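You operate a simulated robot arm through the tools that you are given. There is no shell and no other tool. Be economical: measure what you need, move in short steps, check, and stop when the job is done.

Carry out the task below with a simulated robot arm. There is one attempt and no reset: what you move stays moved.

## Task
Put one of the measuring cups from the top of the long bench on the white small drip tray.
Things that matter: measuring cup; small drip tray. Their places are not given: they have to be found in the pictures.

The check looks at the end state, three seconds after you hand in, the way a careful person would. Anything else that was tipped, shoved, dropped, spilled or broken makes it a failure.

## Robot
A 5-joint arm with a two-finger parallel gripper, fixed in place. Base frame: the origin is at the foot of the arm, x ahead of it, y to its left, z up; the work surface is at about z = 0. Lengths are in mm, angles in degrees, forces in N, time in s.
With the tool pointing down near the work surface it reaches from about 260 to 680 mm from the base axis. Its first joint turns from -66.0 to 66.0 degrees. The tool tilts only in the upright plane through the base axis and itself; it spins freely about its own axis. Payload 2.9 kg.
The tool frame sits at the grasp point between the pads (the TCP): z along the fingers, y along the line on which they close. The tips reach 30 mm beyond it. Largest opening 110 mm; finger width 20, thickness 10; the body of the gripper, 48 by 112 mm, starts 55 mm behind the TCP.
Orientation is that of the tool frame in the base frame, as a unit quaternion [w, x, y, z]. With the fingers straight down and closing along the base's y, the tool's x points along the base's -x, its y along +y and its z along -z.

## Interface
- The arm moves only by the tool drive_tool. Its arguments are lists of equal length, an entry for each row: "xyz": the shift along the tool's x, y, z in mm, a list of three; "twist": the turn about the tool's z in degrees. In form: {"xyz": [[tx, ty, tz], ...], "twist": [twist, ...]}. A call has 1 to 20 rows; each row shifts and turns the commanded pose from where the row before left it, along the tool's axes as they then stand. "gripper" is the opening, from 0 (shut) to 1 (fully open), set as the call begins (left out, the last holds). Each row takes 0.2 s and may step no farther than 50 mm and 8.6 degrees from the row before; otherwise, or with a gripper value out of range, the whole call is refused. Where a pose cannot be reached the arm comes as near as it can. A force on the tool above 40 N (or 10 N above the force at the start of the call, whichever is more), or a blocked arm, ends the call early, and 0.2 s more pass. Each finger travels about 108 mm/s and halts on what it meets, pressing with about 41 N; the grip force reading is that of the motor and also rises with nothing between the fingers. The clock runs only during rows and for 0.2 s after the last one: add rows that do not move to give the fingers time. The reply holds the time, the measured pose of the TCP, the force on the tool along the base axes, the opening and the grip force, in the units named above and with some noise, and new pictures: "show" is both (left out), scene, wrist or none.
- Cameras (640 x 400 px; columns grow to the right, rows downward): "scene" is fixed at [33.6, -457.5, 592.5]; the picture's right is [0.76, -0.65, 0.00], its down [-0.48, -0.56, -0.67] and it looks along [0.44, 0.51, -0.74] (base axes); focal length 285 px, centre (320, 200). "wrist" rides on the gripper at [72, 17, -103] in the tool frame; the picture's right is [-0.23, 0.97, 0.00], its down [-0.76, -0.18, -0.62] and it looks along [-0.61, -0.14, 0.78] (tool axes); focal length 222 px, centre (320, 200).
- probe_pixels(camera, pixels): there is no depth. For up to 12 entries [column, row, z] of the newest picture of that camera ("zoom" is the newest enlarged one), the place [x, y] in the base frame at which the ray of that pixel passes the height z, good to about 2 mm, but the place of the scene camera against the robot may be out by one fixed shift of up to 12 mm in any direction. The clock stands still meanwhile.
- zoom(camera, box): a new picture of the part [left, top, right, bottom] of that camera's present view, enlarged. The clock stands still meanwhile.
- hand_in(): hands the job in; it is judged then, once.

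Keep the steps short. Do not move on a guess: measure, check each grasp and each placing, and mend mistakes. In all there are 60 turns and 170 pictures (those below and enlarged ones count). Leave the gripper open and the arm clear of the work at the hand-in unless told otherwise, and finish with a single line.

The tools are called after ">>>" by a JSON object that holds its "fn" and its "kwargs". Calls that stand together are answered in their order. drive_tool: Moves the arm, as the interface text tells. Its arguments: {"type":"object","properties":{"xyz":{"type":"array","items":{"type":"array","items":{"type":"number"}}},"twist":{"type":"array","items":{"type":"number"}},"gripper":{"type":"number"},"show":{"type":"string","enum":["both","scene","wrist","none"]}},"required":["xyz","twist"]} The other tools are called the same way: probe_pixels (camera, pixels) gives the place at which the rays of pixels pass given heights; zoom (camera, box) takes an enlarged picture of a part of a camera's view; hand_in () hands the job in.

At the start:

```text
clock: 0.0
ee_pos: [483.3, -155.3, 288.2]
orientation: [0.001, -0.001, 1.0, 0.0]
ft_force: [-0.5, 0.0, -0.2]
grip_width: 109.9
grasp_force: 0.2
```

scene: 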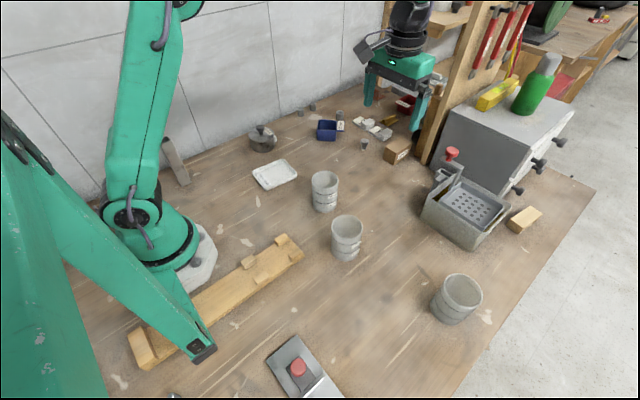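
wrist: 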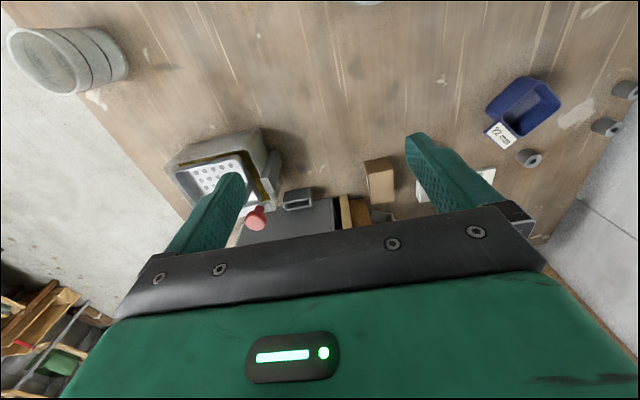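

I see three grey cups near (325,190), (346,238) and (457,298), and a white tray near (275,174). I'll zoom in on these before measuring.

>>> {"fn": "zoom", "kwargs": {"camera": "scene", "box": [230, 120, 390, 270]}}

>>> {"fn": "zoom", "kwargs": {"camera": "scene", "box": [380, 240, 540, 340]}}

>>> {"fn": "probe_pixels", "kwargs": {"camera": "scene", "pixels": [[325, 210, 0], [325, 178, 80], [346, 257, 0], [347, 227, 80], [254, 174, 0], [285, 160, 0], [298, 175, 0], [264, 190, 0], [450, 318, 0], [462, 288, 80]]}}

```text
2.67 times, centred on (310, 195) of scene
```

zoom: 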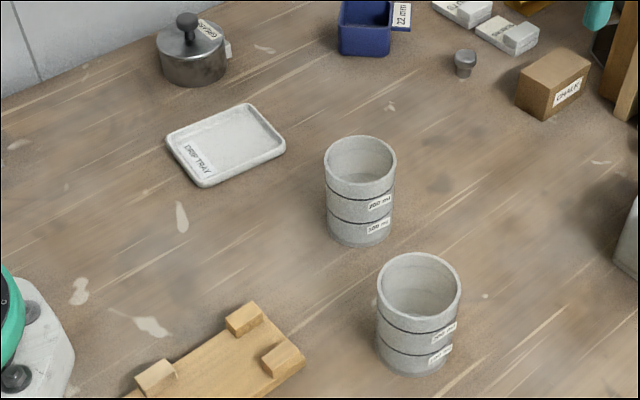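

```text
4.00 times, centred on (460, 290) of scene
```

zoom: 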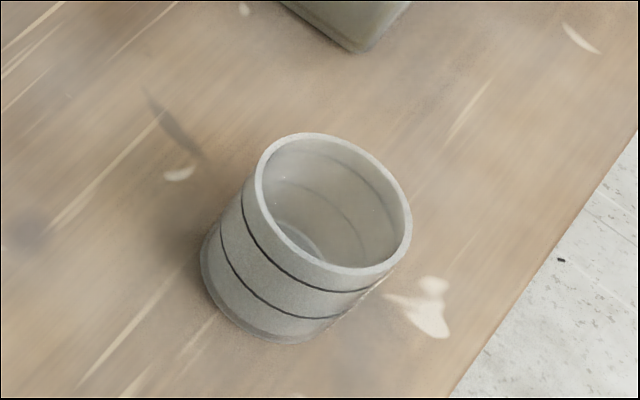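

```text
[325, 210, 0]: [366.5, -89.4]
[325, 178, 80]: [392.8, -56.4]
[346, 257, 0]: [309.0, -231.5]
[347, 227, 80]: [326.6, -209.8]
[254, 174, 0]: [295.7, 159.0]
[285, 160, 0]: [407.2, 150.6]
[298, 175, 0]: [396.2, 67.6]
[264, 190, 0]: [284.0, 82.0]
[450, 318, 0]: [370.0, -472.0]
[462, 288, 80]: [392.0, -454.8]
```

The tray at about (345,115) is labelled DRIPTRAY. The nearest cup, at about (385,-65), has ml labels. I'll move high above that cup, with the gripper open, and measure it with the wrist camera.

>>> {"fn": "drive_tool", "kwargs": {"xyz": [[25, 23, 0], [25, 23, 0], [25, 22, 0], [23, 22, 0], [0, 0, 20], [0, 0, 20], [0, 0, 0]], "twist": [0, 0, 0, 0, 0, 0, 0], "gripper": 1}}

>>> {"fn": "probe_pixels", "kwargs": {"camera": "scene", "pixels": [[325, 205.5, 0], [325, 180, 70], [325, 180, 80], [325, 180, 90], [325, 180, 100]]}}

```text
clock: 1.6
ee_pos: [385.0, -65.1, 244.6]
orientation: [0.0, 0.0, 1.0, 0.0]
ft_force: [-0.2, 0.0, 0.9]
grip_width: 109.9
grasp_force: 0.1
```

scene: 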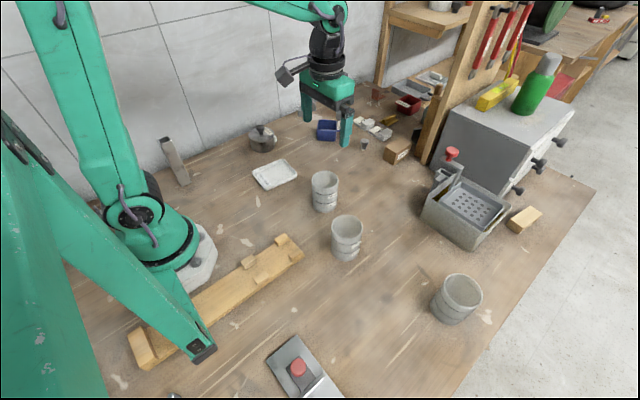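
wrist: 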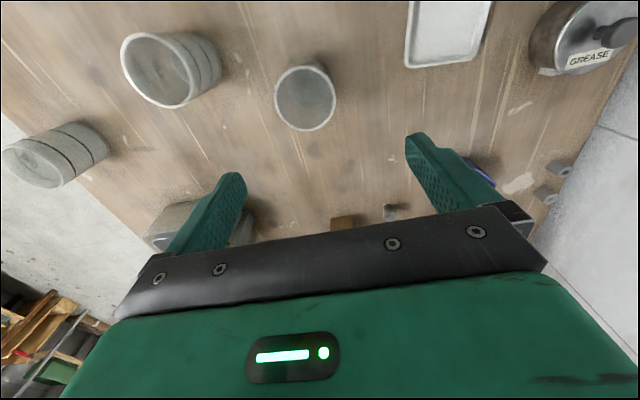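

```text
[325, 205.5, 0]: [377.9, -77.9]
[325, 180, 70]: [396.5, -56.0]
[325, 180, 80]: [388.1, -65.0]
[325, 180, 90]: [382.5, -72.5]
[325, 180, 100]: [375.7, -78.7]
```

The cup is at wrist (305,98) and its height looks like about 95 mm. I'll zoom in on the rim and on the tray for detail.

>>> {"fn": "zoom", "kwargs": {"camera": "wrist", "box": [225, 40, 385, 140]}}

>>> {"fn": "zoom", "kwargs": {"camera": "wrist", "box": [90, 10, 250, 110]}}

```text
4.00 times, centred on (305, 90) of wrist
```

zoom: 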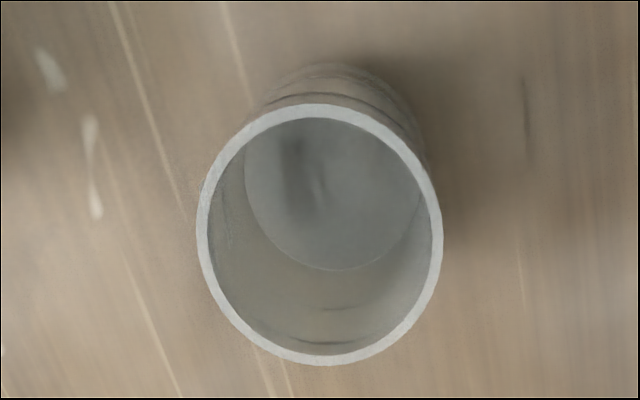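

```text
4.00 times, centred on (170, 60) of wrist
```

zoom: 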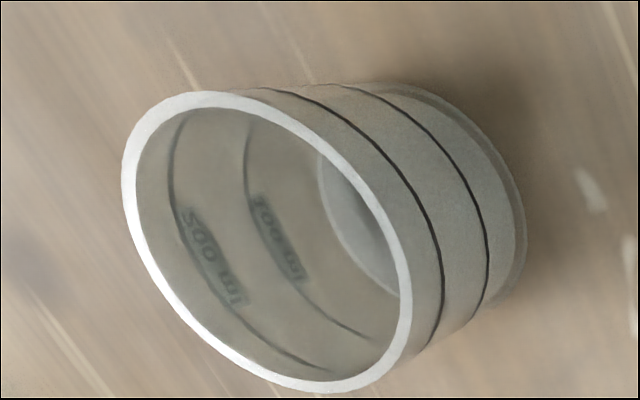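

The first cup's inner disc is wide (about 180 px against 212 px for the inner rim), so it probably holds liquid around half height. The second cup looks empty, and its inner marks are visible. I'll probe both cups and the tray from this view.

>>> {"fn": "probe_pixels", "kwargs": {"camera": "wrist", "pixels": [[305, 97.5, 85], [305, 97.5, 95], [274.5, 99, 90], [335.5, 99, 90], [156.8, 70, 85], [156.8, 70, 95], [404, 66, 0], [476, 60, 0]]}}

>>> {"fn": "probe_pixels", "kwargs": {"camera": "scene", "pixels": [[346.8, 226.9, 80], [346.8, 226.9, 90], [346.8, 226.9, 100], [345, 248.6, 0]]}}

```text
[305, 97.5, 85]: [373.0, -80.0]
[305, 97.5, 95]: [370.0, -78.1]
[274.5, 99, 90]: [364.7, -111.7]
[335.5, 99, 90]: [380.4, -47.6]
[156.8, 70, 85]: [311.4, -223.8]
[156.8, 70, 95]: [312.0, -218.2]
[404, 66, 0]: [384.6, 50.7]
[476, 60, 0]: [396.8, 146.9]
```

```text
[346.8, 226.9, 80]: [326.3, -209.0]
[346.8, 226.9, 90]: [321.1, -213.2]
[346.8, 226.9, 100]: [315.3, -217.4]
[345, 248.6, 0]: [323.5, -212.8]
```

I choose the second cup, at about (312,-220). I'll move high above it to check its contents and measure it.

>>> {"fn": "drive_tool", "kwargs": {"xyz": [[15, -31, 0], [15, -31, 0], [15, -31, 0], [14, -31, 0], [14, -31, 0], [0, 0, 0]], "twist": [0, 0, 0, 0, 0, 0], "show": "wrist"}}

>>> {"fn": "zoom", "kwargs": {"camera": "wrist", "box": [225, 40, 385, 140]}}

```text
clock: 3.0
ee_pos: [314.4, -219.5, 245.7]
orientation: [0.0, -0.001, 1.0, 0.0]
ft_force: [-0.1, -0.1, -0.1]
grip_width: 110.2
grasp_force: 0.1
```

wrist: 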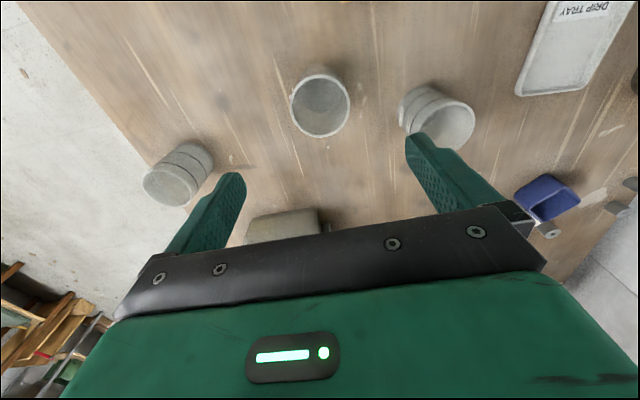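

```text
4.00 times, centred on (305, 90) of wrist
```

zoom: 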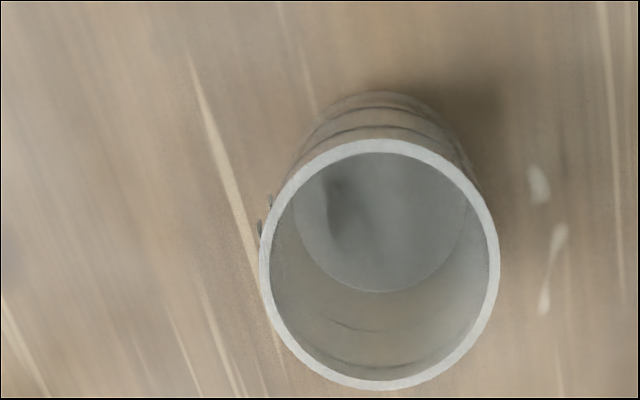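

Both cups look much the same inside. I'll use the inner front edge to work out the disc's height and tell whether it is the bottom or liquid, and I'll also measure the rim.

>>> {"fn": "probe_pixels", "kwargs": {"camera": "wrist", "pixels": [[320, 135, 88], [320, 113, 5], [320, 113, 15], [320, 113, 30], [290.2, 103, 88], [349.8, 101, 88], [317.5, 74.5, 88], [321, 137.2, 88], [320, 105.5, 88], [298.5, 92, 10], [341.7, 91, 10]]}}

>>> {"fn": "zoom", "kwargs": {"camera": "scene", "box": [290, 150, 410, 270]}}

```text
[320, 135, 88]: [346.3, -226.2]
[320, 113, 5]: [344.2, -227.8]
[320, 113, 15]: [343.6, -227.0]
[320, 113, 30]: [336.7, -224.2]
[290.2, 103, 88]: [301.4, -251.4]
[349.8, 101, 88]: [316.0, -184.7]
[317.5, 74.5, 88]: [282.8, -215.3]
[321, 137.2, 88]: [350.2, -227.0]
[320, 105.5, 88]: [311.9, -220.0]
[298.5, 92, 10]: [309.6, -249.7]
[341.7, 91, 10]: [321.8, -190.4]
```

```text
3.33 times, centred on (350, 210) of scene
```

zoom: 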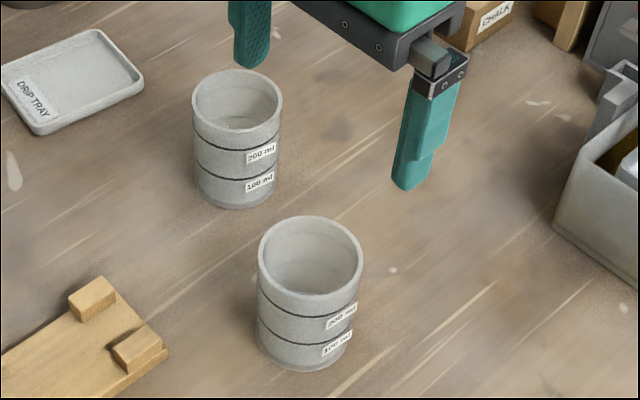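

The disc is the cup's bottom, at z≈5, so the cup is empty. Its centre is about (316,-219), its diameter about 68 and its height about 88. The labels face about -y, so I'll twist by -45° to keep the fingers off them, then come partway down and check.

>>> {"fn": "drive_tool", "kwargs": {"xyz": [[-1.6, 0.5, 0], [0, 0, 0], [0, 0, 0], [0, 0, 0], [0, 0, 0], [0, 0, 0], [0, 0, 30], [0, 0, 30], [0, 0, 30], [0, 0, 15], [0, 0, 0]], "twist": [-7.5, -7.5, -7.5, -7.5, -7.5, -7.5, 0, 0, 0, 0, 0]}}

```text
clock: 5.4
ee_pos: [315.5, -218.7, 143.6]
orientation: [0.0, -0.384, 0.923, -0.001]
ft_force: [0.0, 0.1, -0.6]
grip_width: 110.0
grasp_force: 0.2
```

scene: 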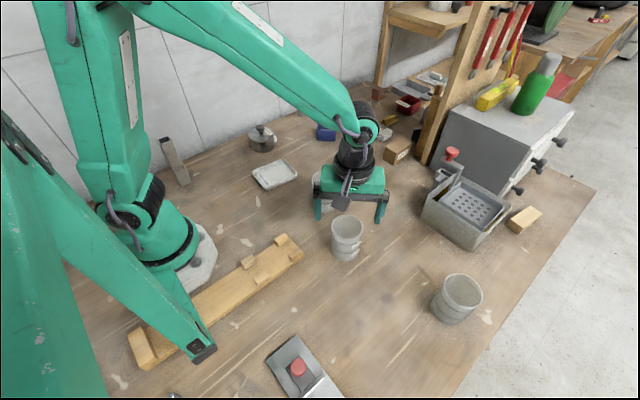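
wrist: 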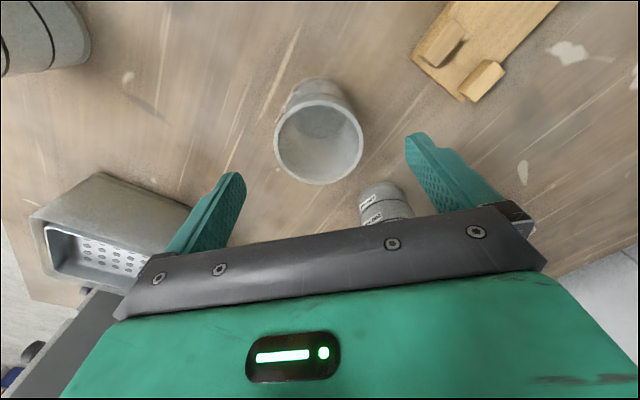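

The rim is centred between the fingers, near wrist (319,132). I'll verify the centre.

>>> {"fn": "probe_pixels", "kwargs": {"camera": "wrist", "pixels": [[274, 138, 88], [364, 131, 88], [314, 92, 88], [322, 184, 88]]}}

```text
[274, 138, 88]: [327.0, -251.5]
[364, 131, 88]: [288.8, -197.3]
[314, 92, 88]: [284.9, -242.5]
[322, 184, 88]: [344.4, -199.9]
```

The centre agrees with the TCP to within about 2 mm. I'll come down 83 mm straight to z≈60.

>>> {"fn": "drive_tool", "kwargs": {"xyz": [[0, 0, 20], [0, 0, 20], [0, 0, 20], [0, 0, 15], [0, 0, 8], [0, 0, 0]], "twist": [0, 0, 0, 0, 0, 0]}}

```text
clock: 6.8
ee_pos: [313.2, -219.6, 59.1]
orientation: [0.0, -0.383, 0.924, 0.0]
ft_force: [0.1, -0.1, -0.1]
grip_width: 110.1
grasp_force: 0.2
```

scene: 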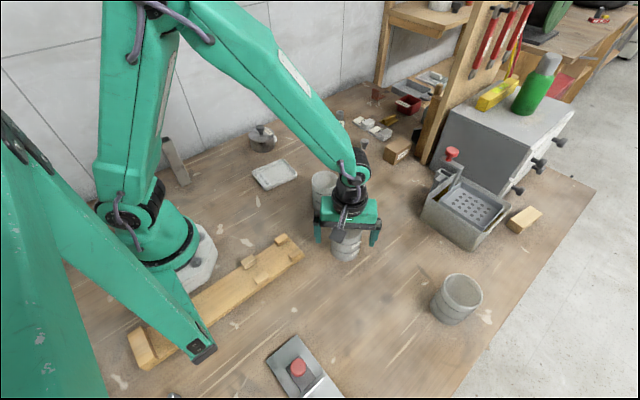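
wrist: 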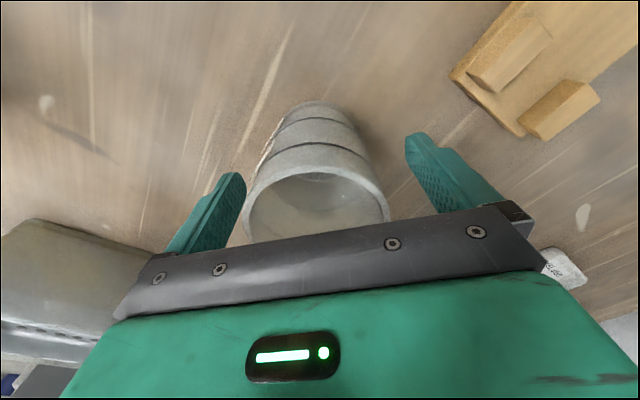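

The fingers straddle the cup. I'll close and wait.

>>> {"fn": "drive_tool", "kwargs": {"xyz": [[0, 0, 0], [0, 0, 0], [0, 0, 0], [0, 0, 0]], "twist": [0, 0, 0, 0], "gripper": 0, "show": "wrist"}}

```text
clock: 7.8
ee_pos: [313.6, -218.9, 59.1]
orientation: [-0.001, -0.382, 0.924, 0.0]
ft_force: [0.3, -0.4, 0.7]
grip_width: 66.4
grasp_force: 41.1
```

wrist: 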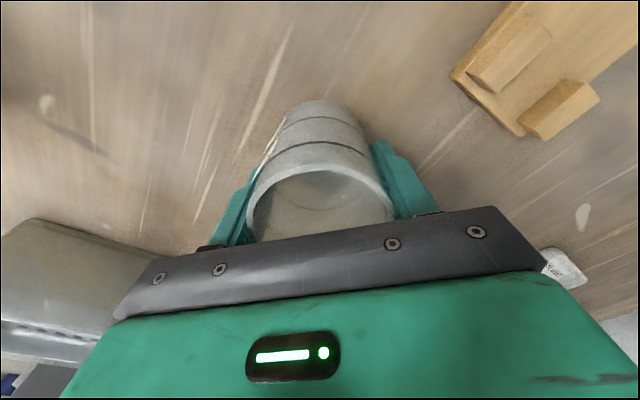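

The cup is held at a width of 66.4 with 41 N. I'll lift it straight up 140 mm and check.

>>> {"fn": "drive_tool", "kwargs": {"xyz": [[0, 0, -10], [0, 0, -20], [0, 0, -25], [0, 0, -30], [0, 0, -30], [0, 0, -25], [0, 0, 0]], "twist": [0, 0, 0, 0, 0, 0, 0]}}

>>> {"fn": "zoom", "kwargs": {"camera": "scene", "box": [230, 120, 390, 220]}}

```text
clock: 9.4
ee_pos: [312.2, -220.0, 201.4]
orientation: [0.0, -0.383, 0.924, 0.0]
ft_force: [0.2, 0.0, -0.9]
grip_width: 66.3
grasp_force: 40.9
```

scene: 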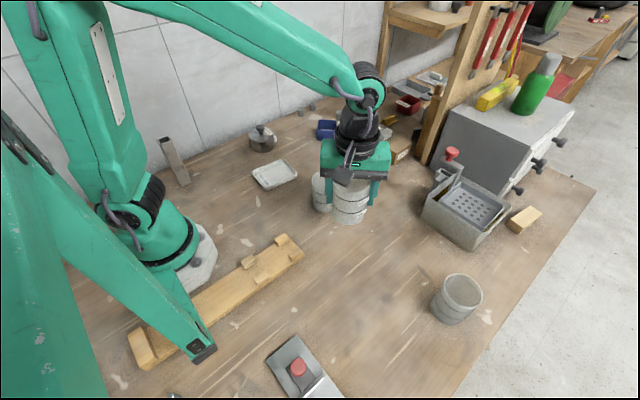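
wrist: 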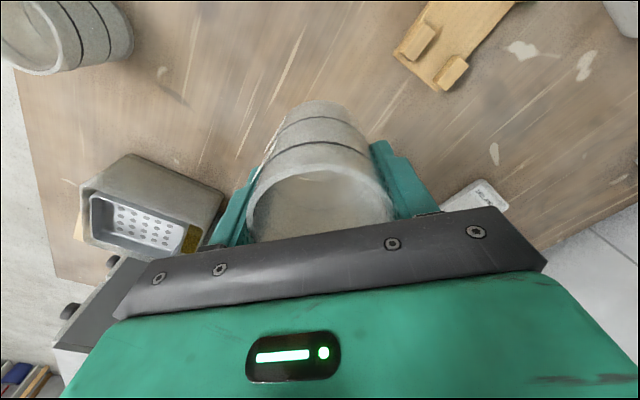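

```text
4.00 times, centred on (310, 170) of scene
```

zoom: 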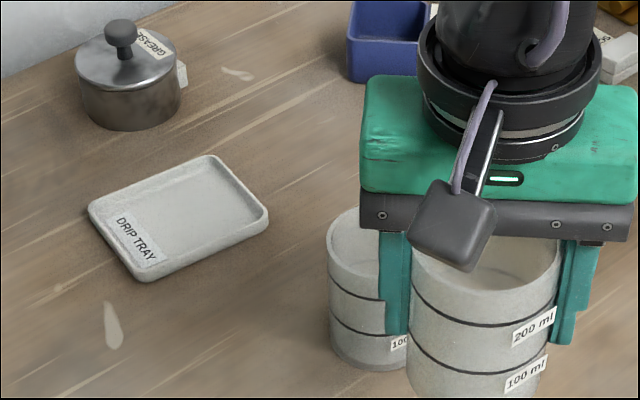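

The cup is held level with its bottom at about z=142, clear of the other cup's 88 mm rim. The drip tray is empty. I'll carry the cup past the tray to about (400,140), so the wrist camera can see the tray.

>>> {"fn": "drive_tool", "kwargs": {"xyz": [[-15, 9, 0], [-25, 15, 0], [-28, 17, 0], [-28, 17, 0], [-28, 17, 0], [-28, 17, 0], [-28, 17, 0], [-28, 17, 0], [-28, 17, 0], [-28, 17, 0], [-25, 15, 0], [-18, 11, 0], [-10, 6, 0], [0, 0, 0]], "twist": [0, 0, 0, 0, 0, 0, 0, 0, 0, 0, 0, 0, 0, 0]}}

>>> {"fn": "probe_pixels", "kwargs": {"camera": "scene", "pixels": [[252.5, 171.3, 12], [282, 159.3, 12], [297, 172.5, 12], [265, 187.5, 12]]}}

```text
clock: 12.4
ee_pos: [401.6, 139.7, 202.0]
orientation: [-0.001, -0.383, 0.924, 0.0]
ft_force: [-0.3, -1.1, -0.8]
grip_width: 65.9
grasp_force: 41.0
```

scene: 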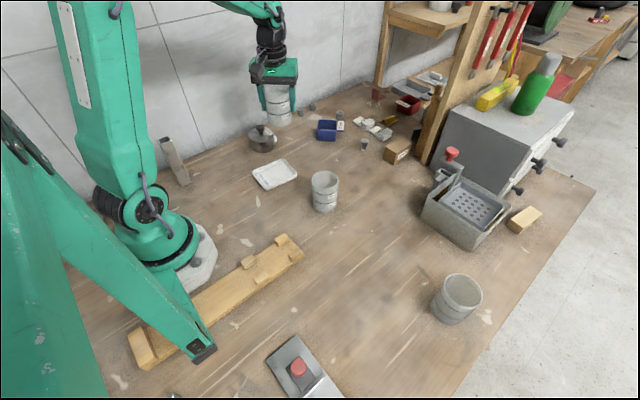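
wrist: 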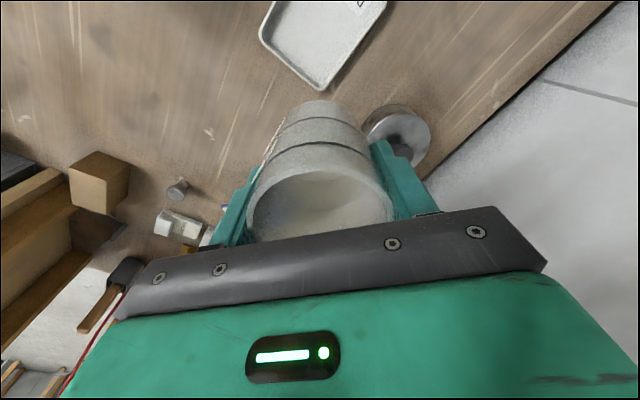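

```text
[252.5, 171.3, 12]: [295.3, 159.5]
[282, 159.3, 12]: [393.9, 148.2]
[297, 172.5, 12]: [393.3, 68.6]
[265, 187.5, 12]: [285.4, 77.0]
```

The tray is cut off at the top of the wrist view. I'll back 35 mm toward it and rise 30 mm to see it all.

>>> {"fn": "drive_tool", "kwargs": {"xyz": [[18, 0, -15], [17, 0, -15], [0, 0, 0]], "twist": [0, 0, 0], "show": "wrist"}}

>>> {"fn": "zoom", "kwargs": {"camera": "wrist", "box": [220, 0, 420, 125]}}

```text
clock: 13.2
ee_pos: [377.3, 114.3, 230.6]
orientation: [0.0, -0.383, 0.924, 0.0]
ft_force: [-0.3, -0.1, -0.7]
grip_width: 65.8
grasp_force: 41.0
```

wrist: 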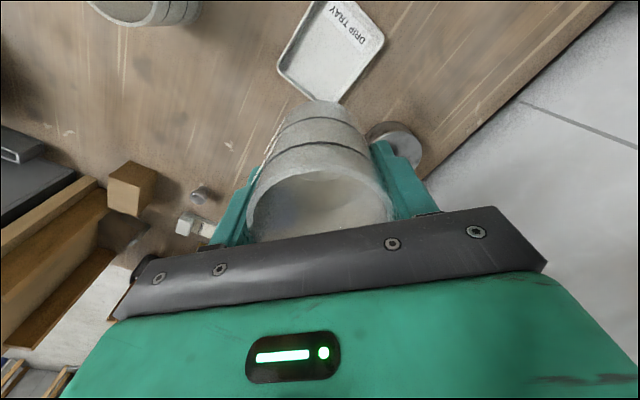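

```text
3.20 times, centred on (320, 62) of wrist
```

zoom: 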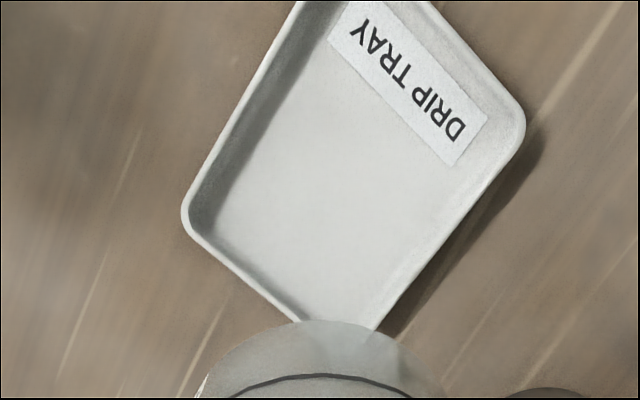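

I can see the left and right tray corners, at zoom (180,222) and (527,122). Their midpoint is the tray's centre.

>>> {"fn": "probe_pixels", "kwargs": {"camera": "zoom", "pixels": [[180, 222, 12], [529, 122, 12], [290, 15, 12], [430, 5, 12], [290, 312, 12], [395, 310, 12], [300, 150, 3]]}}

```text
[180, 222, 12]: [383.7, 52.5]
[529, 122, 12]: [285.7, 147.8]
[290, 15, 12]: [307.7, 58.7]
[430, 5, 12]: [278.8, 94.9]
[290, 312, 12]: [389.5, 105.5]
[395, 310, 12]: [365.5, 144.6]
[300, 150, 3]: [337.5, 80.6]
```

The tray centre is about (334.7,100), roughly 105 × 88 outside. I'll go over it and down to z=140, with the cup's bottom at about 80, and check.

>>> {"fn": "drive_tool", "kwargs": {"xyz": [[20, 10, 0], [20.2, 10, 0], [0, 0, 30], [0, 0, 30], [0, 0, 30], [0, 0, 0]], "twist": [0, 0, 0, 0, 0, 0]}}

>>> {"fn": "zoom", "kwargs": {"camera": "scene", "box": [200, 90, 360, 210]}}

>>> {"fn": "zoom", "kwargs": {"camera": "wrist", "box": [200, 20, 440, 200]}}

```text
clock: 14.6
ee_pos: [331.6, 100.1, 135.6]
orientation: [0.0, -0.383, 0.924, 0.0]
ft_force: [0.1, -0.8, -0.8]
grip_width: 65.7
grasp_force: 40.9
```

scene: 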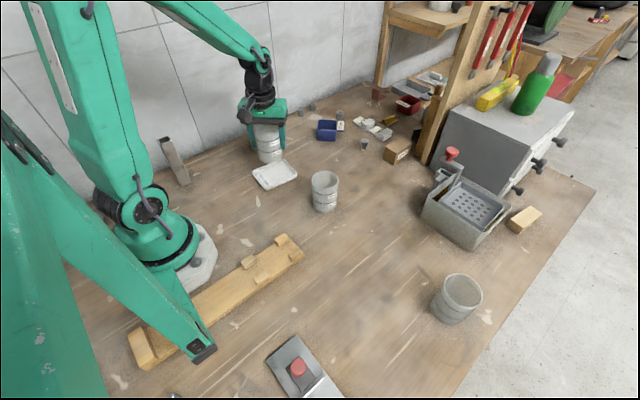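
wrist: 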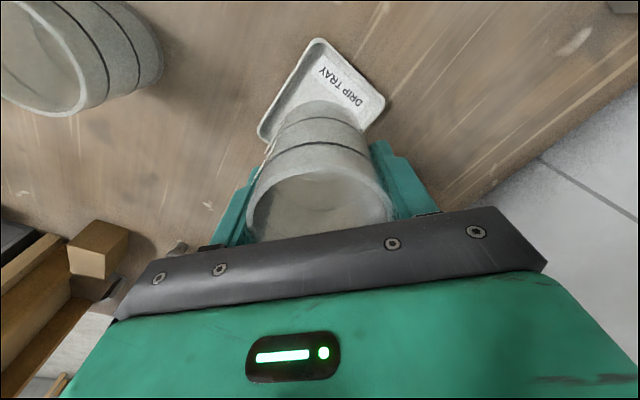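

```text
3.33 times, centred on (280, 150) of scene
```

zoom: 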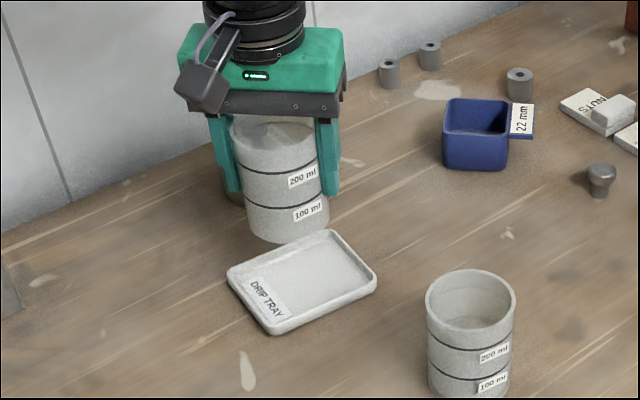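

```text
2.22 times, centred on (320, 110) of wrist
```

zoom: 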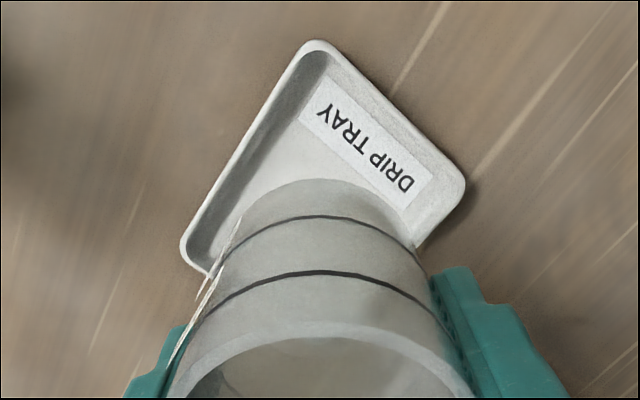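

Three tray corners are now visible, at (312,38), (182,245) and (466,188) in the wrist zoom. I'll probe them, along with the inner floor edges.

>>> {"fn": "probe_pixels", "kwargs": {"camera": "zoom", "pixels": [[312, 36, 12], [181, 246, 12], [467, 188, 12], [250, 130, 12], [400, 112, 12], [322, 70, 3], [200, 252, 3], [430, 210, 3]]}}

```text
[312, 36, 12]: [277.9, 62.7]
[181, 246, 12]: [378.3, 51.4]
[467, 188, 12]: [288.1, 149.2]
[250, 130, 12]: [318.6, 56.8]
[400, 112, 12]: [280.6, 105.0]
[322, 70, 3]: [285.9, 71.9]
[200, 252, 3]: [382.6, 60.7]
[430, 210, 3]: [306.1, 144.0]
```

The centre comes out at about (334,100.3). I'll shift +2.4 mm in x and come down to z≈86, with the cup's bottom about 26 up.

>>> {"fn": "drive_tool", "kwargs": {"xyz": [[-1.7, -1.7, 0], [0, 0, 15], [0, 0, 15], [0, 0, 12], [0, 0, 6], [0, 0, 0]], "twist": [0, 0, 0, 0, 0, 0]}}

>>> {"fn": "zoom", "kwargs": {"camera": "scene", "box": [220, 120, 330, 200]}}

>>> {"fn": "zoom", "kwargs": {"camera": "wrist", "box": [200, 50, 440, 200]}}

```text
clock: 16.0
ee_pos: [335.3, 99.5, 93.3]
orientation: [0.0, -0.382, 0.924, 0.0]
ft_force: [-0.1, 0.6, -1.0]
grip_width: 65.6
grasp_force: 41.0
```

scene: 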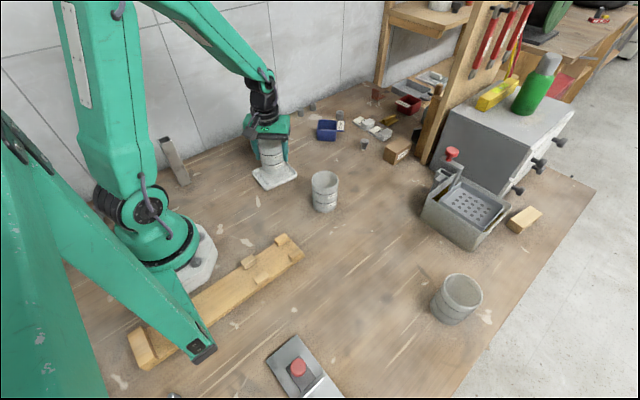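
wrist: 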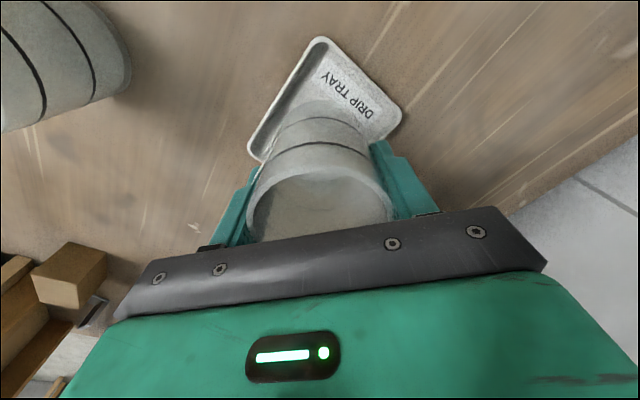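

```text
5.00 times, centred on (275, 160) of scene
```

zoom: 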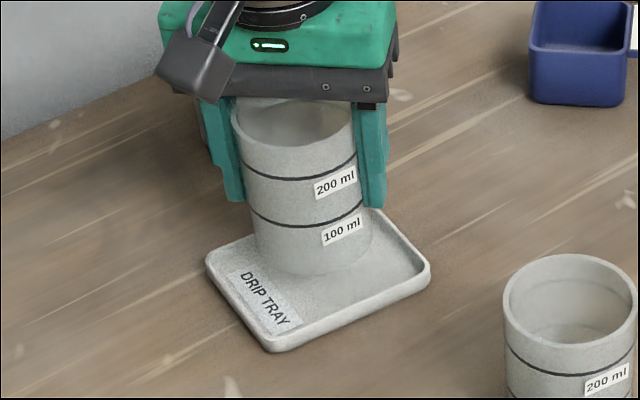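

```text
2.67 times, centred on (320, 125) of wrist
```

zoom: 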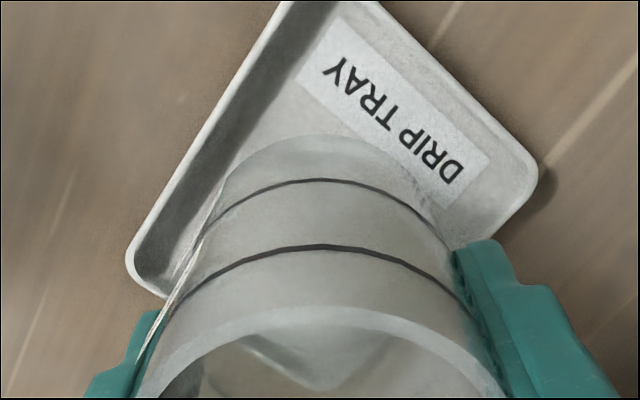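

In the scene zoom the cup's bottom may sit a little toward the camera. I'll check cup and tray against each other in the same camera.

>>> {"fn": "probe_pixels", "kwargs": {"camera": "scene", "pixels": [[252.4, 172.4, 12], [297, 174, 12], [265.2, 188, 12], [261.4, 169, 34], [285, 169, 34], [273, 176, 34]]}}

>>> {"fn": "probe_pixels", "kwargs": {"camera": "zoom", "pixels": [[125, 255, 12], [540, 178, 12], [330, 135, 34], [220, 190, 34], [435, 215, 34]]}}

```text
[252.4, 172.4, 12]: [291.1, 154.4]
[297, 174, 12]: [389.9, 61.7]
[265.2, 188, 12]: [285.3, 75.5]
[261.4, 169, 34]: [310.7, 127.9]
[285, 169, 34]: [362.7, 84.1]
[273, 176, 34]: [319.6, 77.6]
```

```text
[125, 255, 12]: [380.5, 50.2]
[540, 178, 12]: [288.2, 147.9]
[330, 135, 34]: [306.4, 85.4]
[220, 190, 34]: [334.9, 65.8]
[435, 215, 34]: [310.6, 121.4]
```

The cup is within 2–4 mm of centre, biased slightly toward -y. I'll nudge it about +2 mm in y and come down to just above the rim.

>>> {"fn": "drive_tool", "kwargs": {"xyz": [[-0.9, 2.0, 0], [0, 0, 8], [0, 0, 6], [0, 0, 0]], "twist": [0, 0, 0, 0]}}

>>> {"fn": "zoom", "kwargs": {"camera": "scene", "box": [235, 140, 315, 200]}}

>>> {"fn": "zoom", "kwargs": {"camera": "wrist", "box": [220, 50, 440, 190]}}

```text
clock: 17.0
ee_pos: [335.1, 103.5, 78.1]
orientation: [0.0, -0.383, 0.924, 0.0]
ft_force: [-0.3, -0.3, 0.5]
grip_width: 65.6
grasp_force: 41.1
```

scene: 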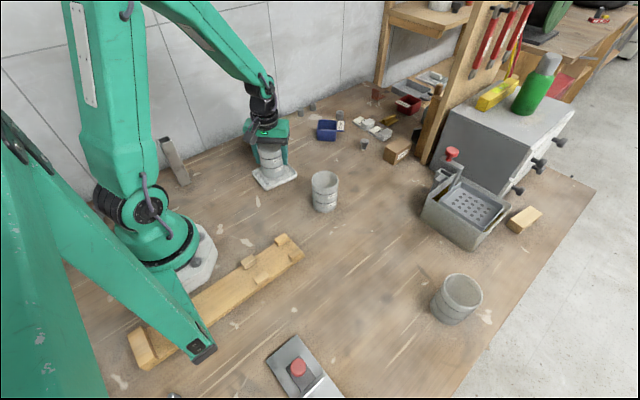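
wrist: 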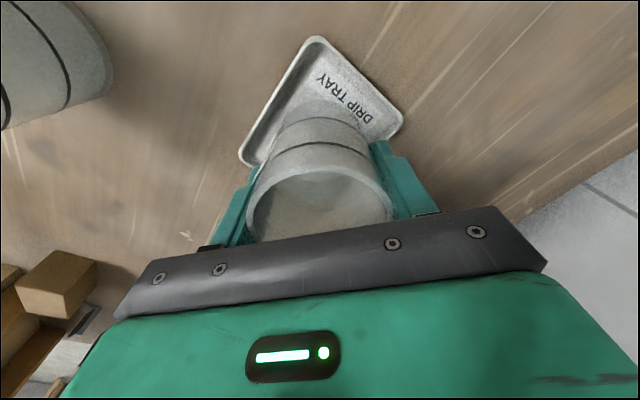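

```text
6.67 times, centred on (275, 170) of scene
```

zoom: 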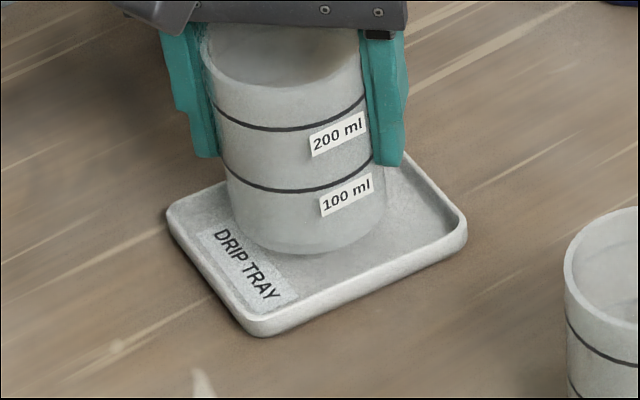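

```text
2.86 times, centred on (330, 120) of wrist
```

zoom: 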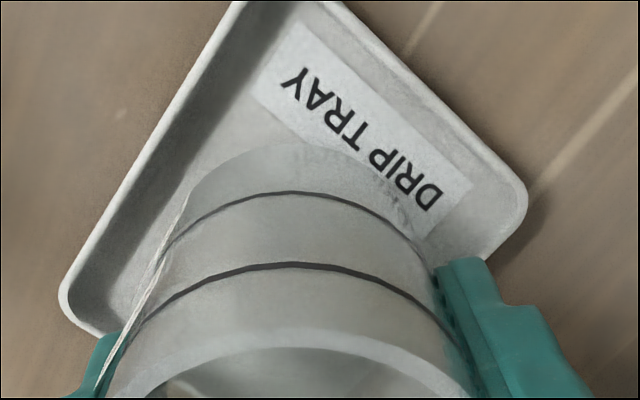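

The commanded step overshot slightly: y is 103.5, against an ideal of about 101. I'll correct -2.5 mm in y and hold.

>>> {"fn": "drive_tool", "kwargs": {"xyz": [[1.7, -1.7, 0], [0, 0, 0], [0, 0, 5], [0, 0, 0]], "twist": [0, 0, 0, 0]}}

>>> {"fn": "zoom", "kwargs": {"camera": "scene", "box": [235, 140, 315, 200]}}

>>> {"fn": "zoom", "kwargs": {"camera": "wrist", "box": [220, 50, 440, 190]}}

```text
clock: 18.0
ee_pos: [336.9, 101.0, 72.8]
orientation: [0.0, -0.383, 0.924, -0.001]
ft_force: [0.6, 0.4, -0.3]
grip_width: 65.4
grasp_force: 41.7
```

scene: 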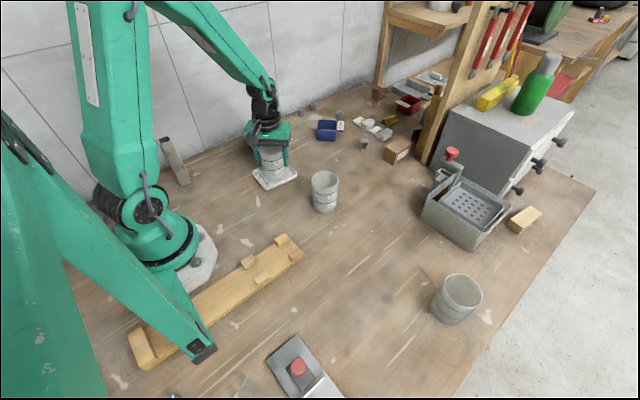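
wrist: 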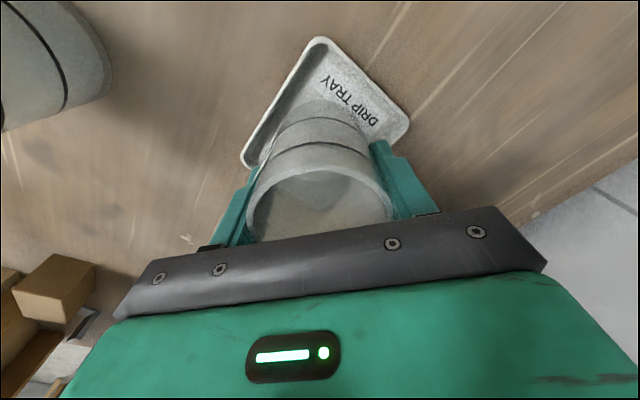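

```text
6.67 times, centred on (275, 170) of scene
```

zoom: 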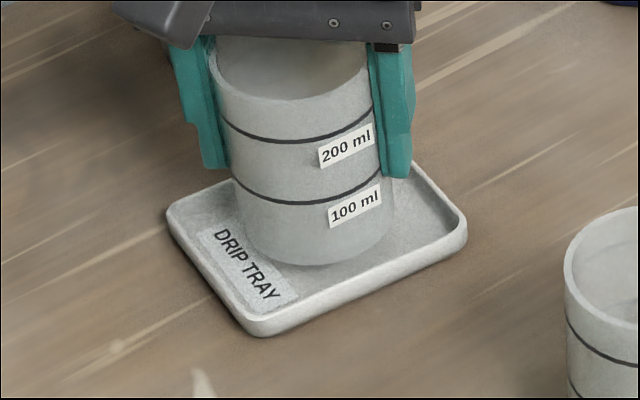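

```text
2.86 times, centred on (330, 120) of wrist
```

zoom: 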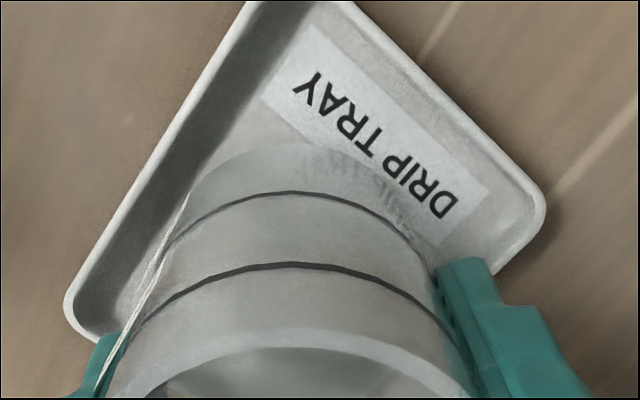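

The cup is well centred over the tray floor. I'll lower it slowly to about z=64.

>>> {"fn": "drive_tool", "kwargs": {"xyz": [[0, 0, 3], [0, 0, 3], [0, 0, 2], [0, 0, 0], [0, 0, 0]], "twist": [0, 0, 0, 0, 0], "show": "scene"}}

>>> {"fn": "zoom", "kwargs": {"camera": "scene", "box": [235, 140, 315, 200]}}

```text
clock: 19.2
ee_pos: [336.9, 100.5, 64.6]
orientation: [0.001, -0.383, 0.924, 0.0]
ft_force: [-0.4, -0.2, 0.1]
grip_width: 65.5
grasp_force: 40.7
```

scene: 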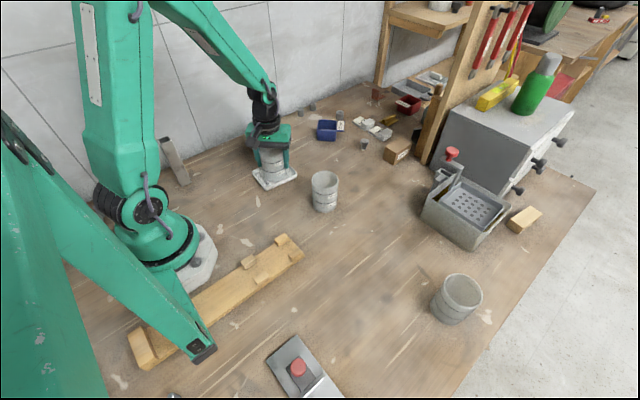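

```text
6.67 times, centred on (275, 170) of scene
```

zoom: 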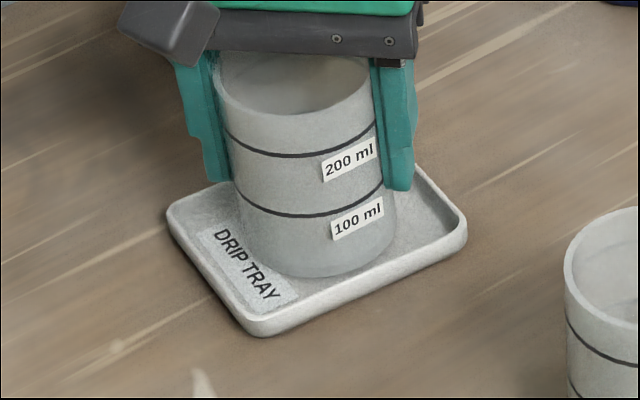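

There is no contact yet at z=64.6. I'll go on in 1 mm steps.

>>> {"fn": "drive_tool", "kwargs": {"xyz": [[0, 0, 1], [0, 0, 1], [0, 0, 0]], "twist": [0, 0, 0], "show": "none"}}

```text
clock: 20.0
ee_pos: [336.1, 100.2, 63.3]
orientation: [0.001, -0.383, 0.924, 0.0]
ft_force: [-6.5, 1.4, 29.0]
grip_width: 65.4
grasp_force: 41.3
```

Contact: 29 N upward at z≈63.3, which matches the expected tray floor. I'll relieve about 0.8 mm and then open.

>>> {"fn": "drive_tool", "kwargs": {"xyz": [[0, 0, -0.8], [0, 0, 0]], "twist": [0, 0], "show": "scene"}}

>>> {"fn": "zoom", "kwargs": {"camera": "scene", "box": [235, 140, 315, 200]}}

```text
clock: 20.6
ee_pos: [337.0, 101.1, 63.4]
orientation: [0.0, -0.383, 0.924, 0.0]
ft_force: [1.0, -5.2, 16.5]
grip_width: 65.2
grasp_force: 41.2
```

scene: 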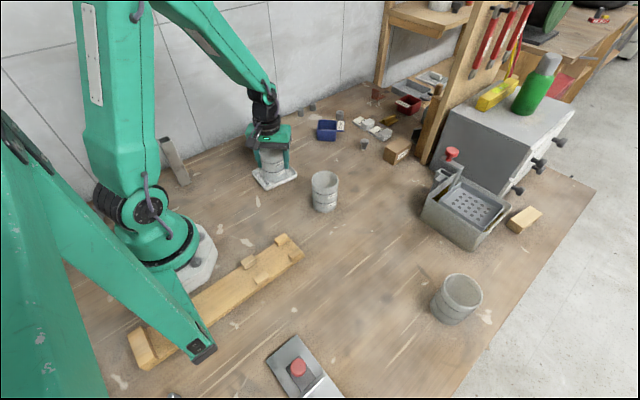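

```text
6.67 times, centred on (275, 170) of scene
```

zoom: 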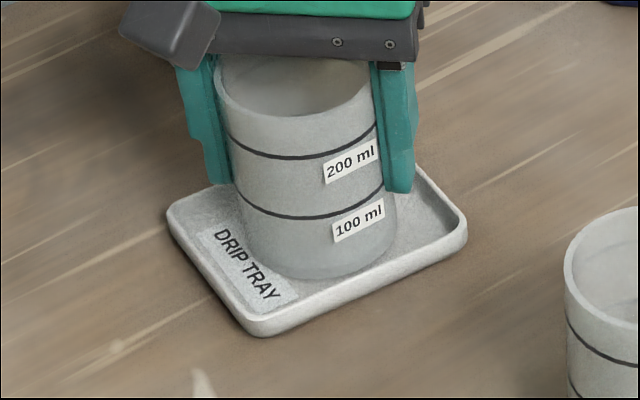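

The cup is seated inside the tray. I'll open the gripper and hold still.

>>> {"fn": "drive_tool", "kwargs": {"xyz": [[0, 0, 0], [0, 0, 0], [0, 0, 0], [0, 0, 0]], "twist": [0, 0, 0, 0], "gripper": 1}}

>>> {"fn": "zoom", "kwargs": {"camera": "scene", "box": [235, 140, 315, 200]}}

```text
clock: 21.6
ee_pos: [337.0, 101.5, 63.5]
orientation: [0.0, -0.383, 0.924, 0.0]
ft_force: [-0.5, -0.1, -0.1]
grip_width: 109.9
grasp_force: 0.2
```

scene: 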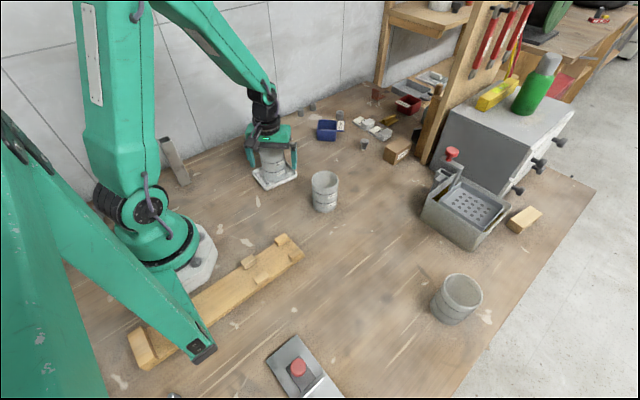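
wrist: 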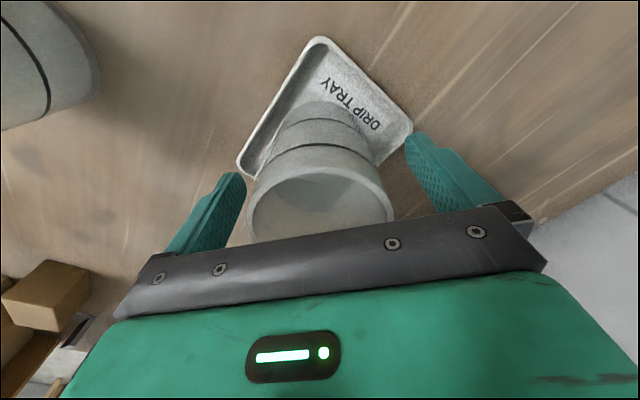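

```text
6.67 times, centred on (275, 170) of scene
```

zoom: 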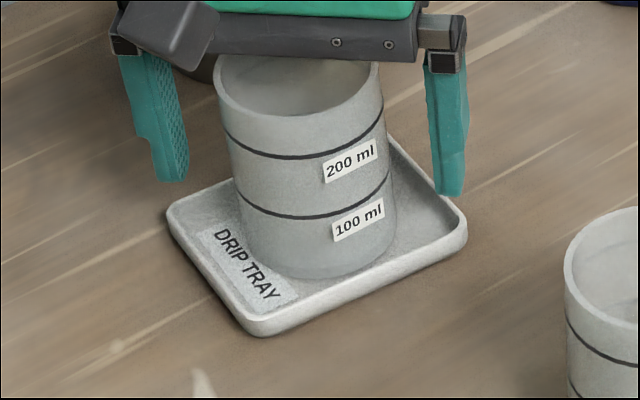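

The fingers are clear and the cup hasn't moved. I'll lift straight up, then move away.

>>> {"fn": "drive_tool", "kwargs": {"xyz": [[0, 0, -10], [0, 0, -25], [0, 0, -35], [0, 0, -35], [0, 0, -35], [0, 0, -30], [-30, -10, 0], [-30, -10, 0], [-30, -10, 0], [0, 0, 0]], "twist": [0, 0, 0, 0, 0, 0, 0, 0, 0, 0]}}

>>> {"fn": "zoom", "kwargs": {"camera": "scene", "box": [225, 120, 325, 200]}}

>>> {"fn": "zoom", "kwargs": {"camera": "wrist", "box": [240, 0, 440, 125]}}

```text
clock: 23.8
ee_pos: [421.0, 143.3, 234.4]
orientation: [0.0, -0.384, 0.923, 0.0]
ft_force: [-0.3, -0.6, -0.5]
grip_width: 110.2
grasp_force: 0.1
```

scene: 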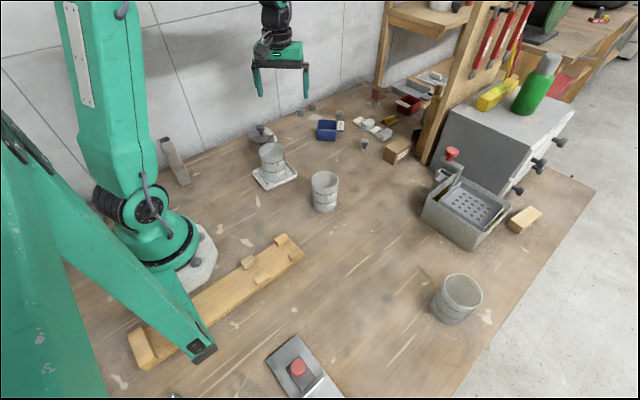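
wrist: 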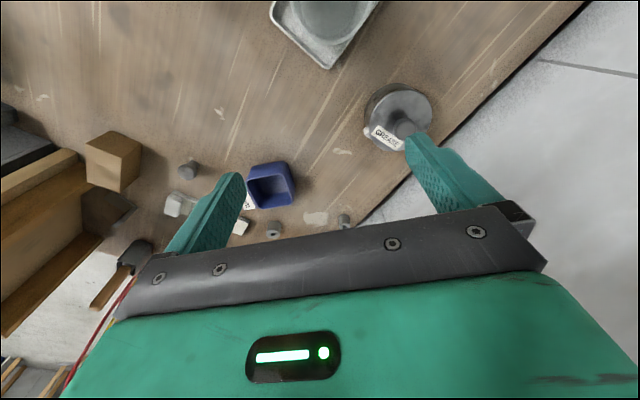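

```text
5.00 times, centred on (275, 160) of scene
```

zoom: 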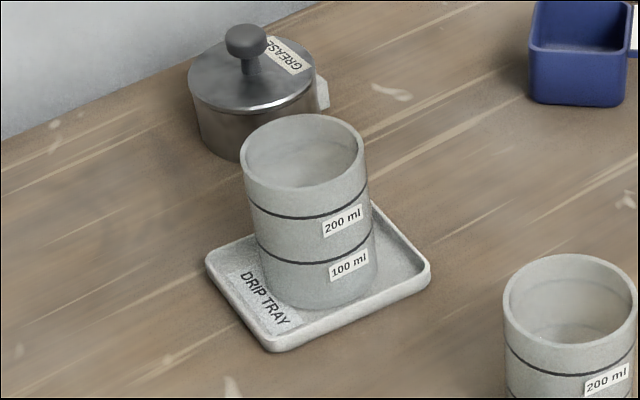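

```text
3.20 times, centred on (340, 62) of wrist
```

zoom: 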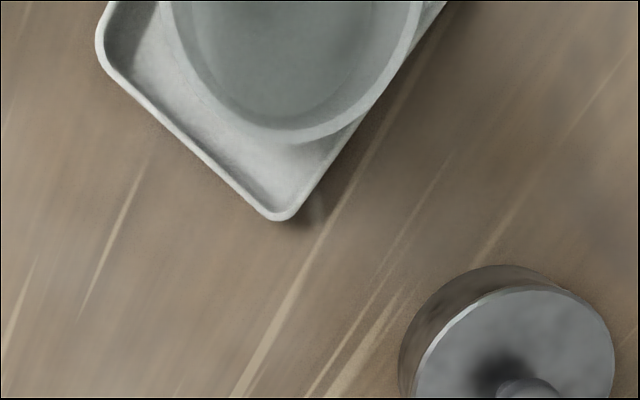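

The cup stands upright inside the drip tray, nothing else has moved, and the open gripper is clear. I'm handing in.

>>> {"fn": "hand_in", "kwargs": {}}

```text
The job is handed in.
```

One empty measuring cup now stands upright on the white drip tray, nothing else was moved, and the gripper is open and clear.
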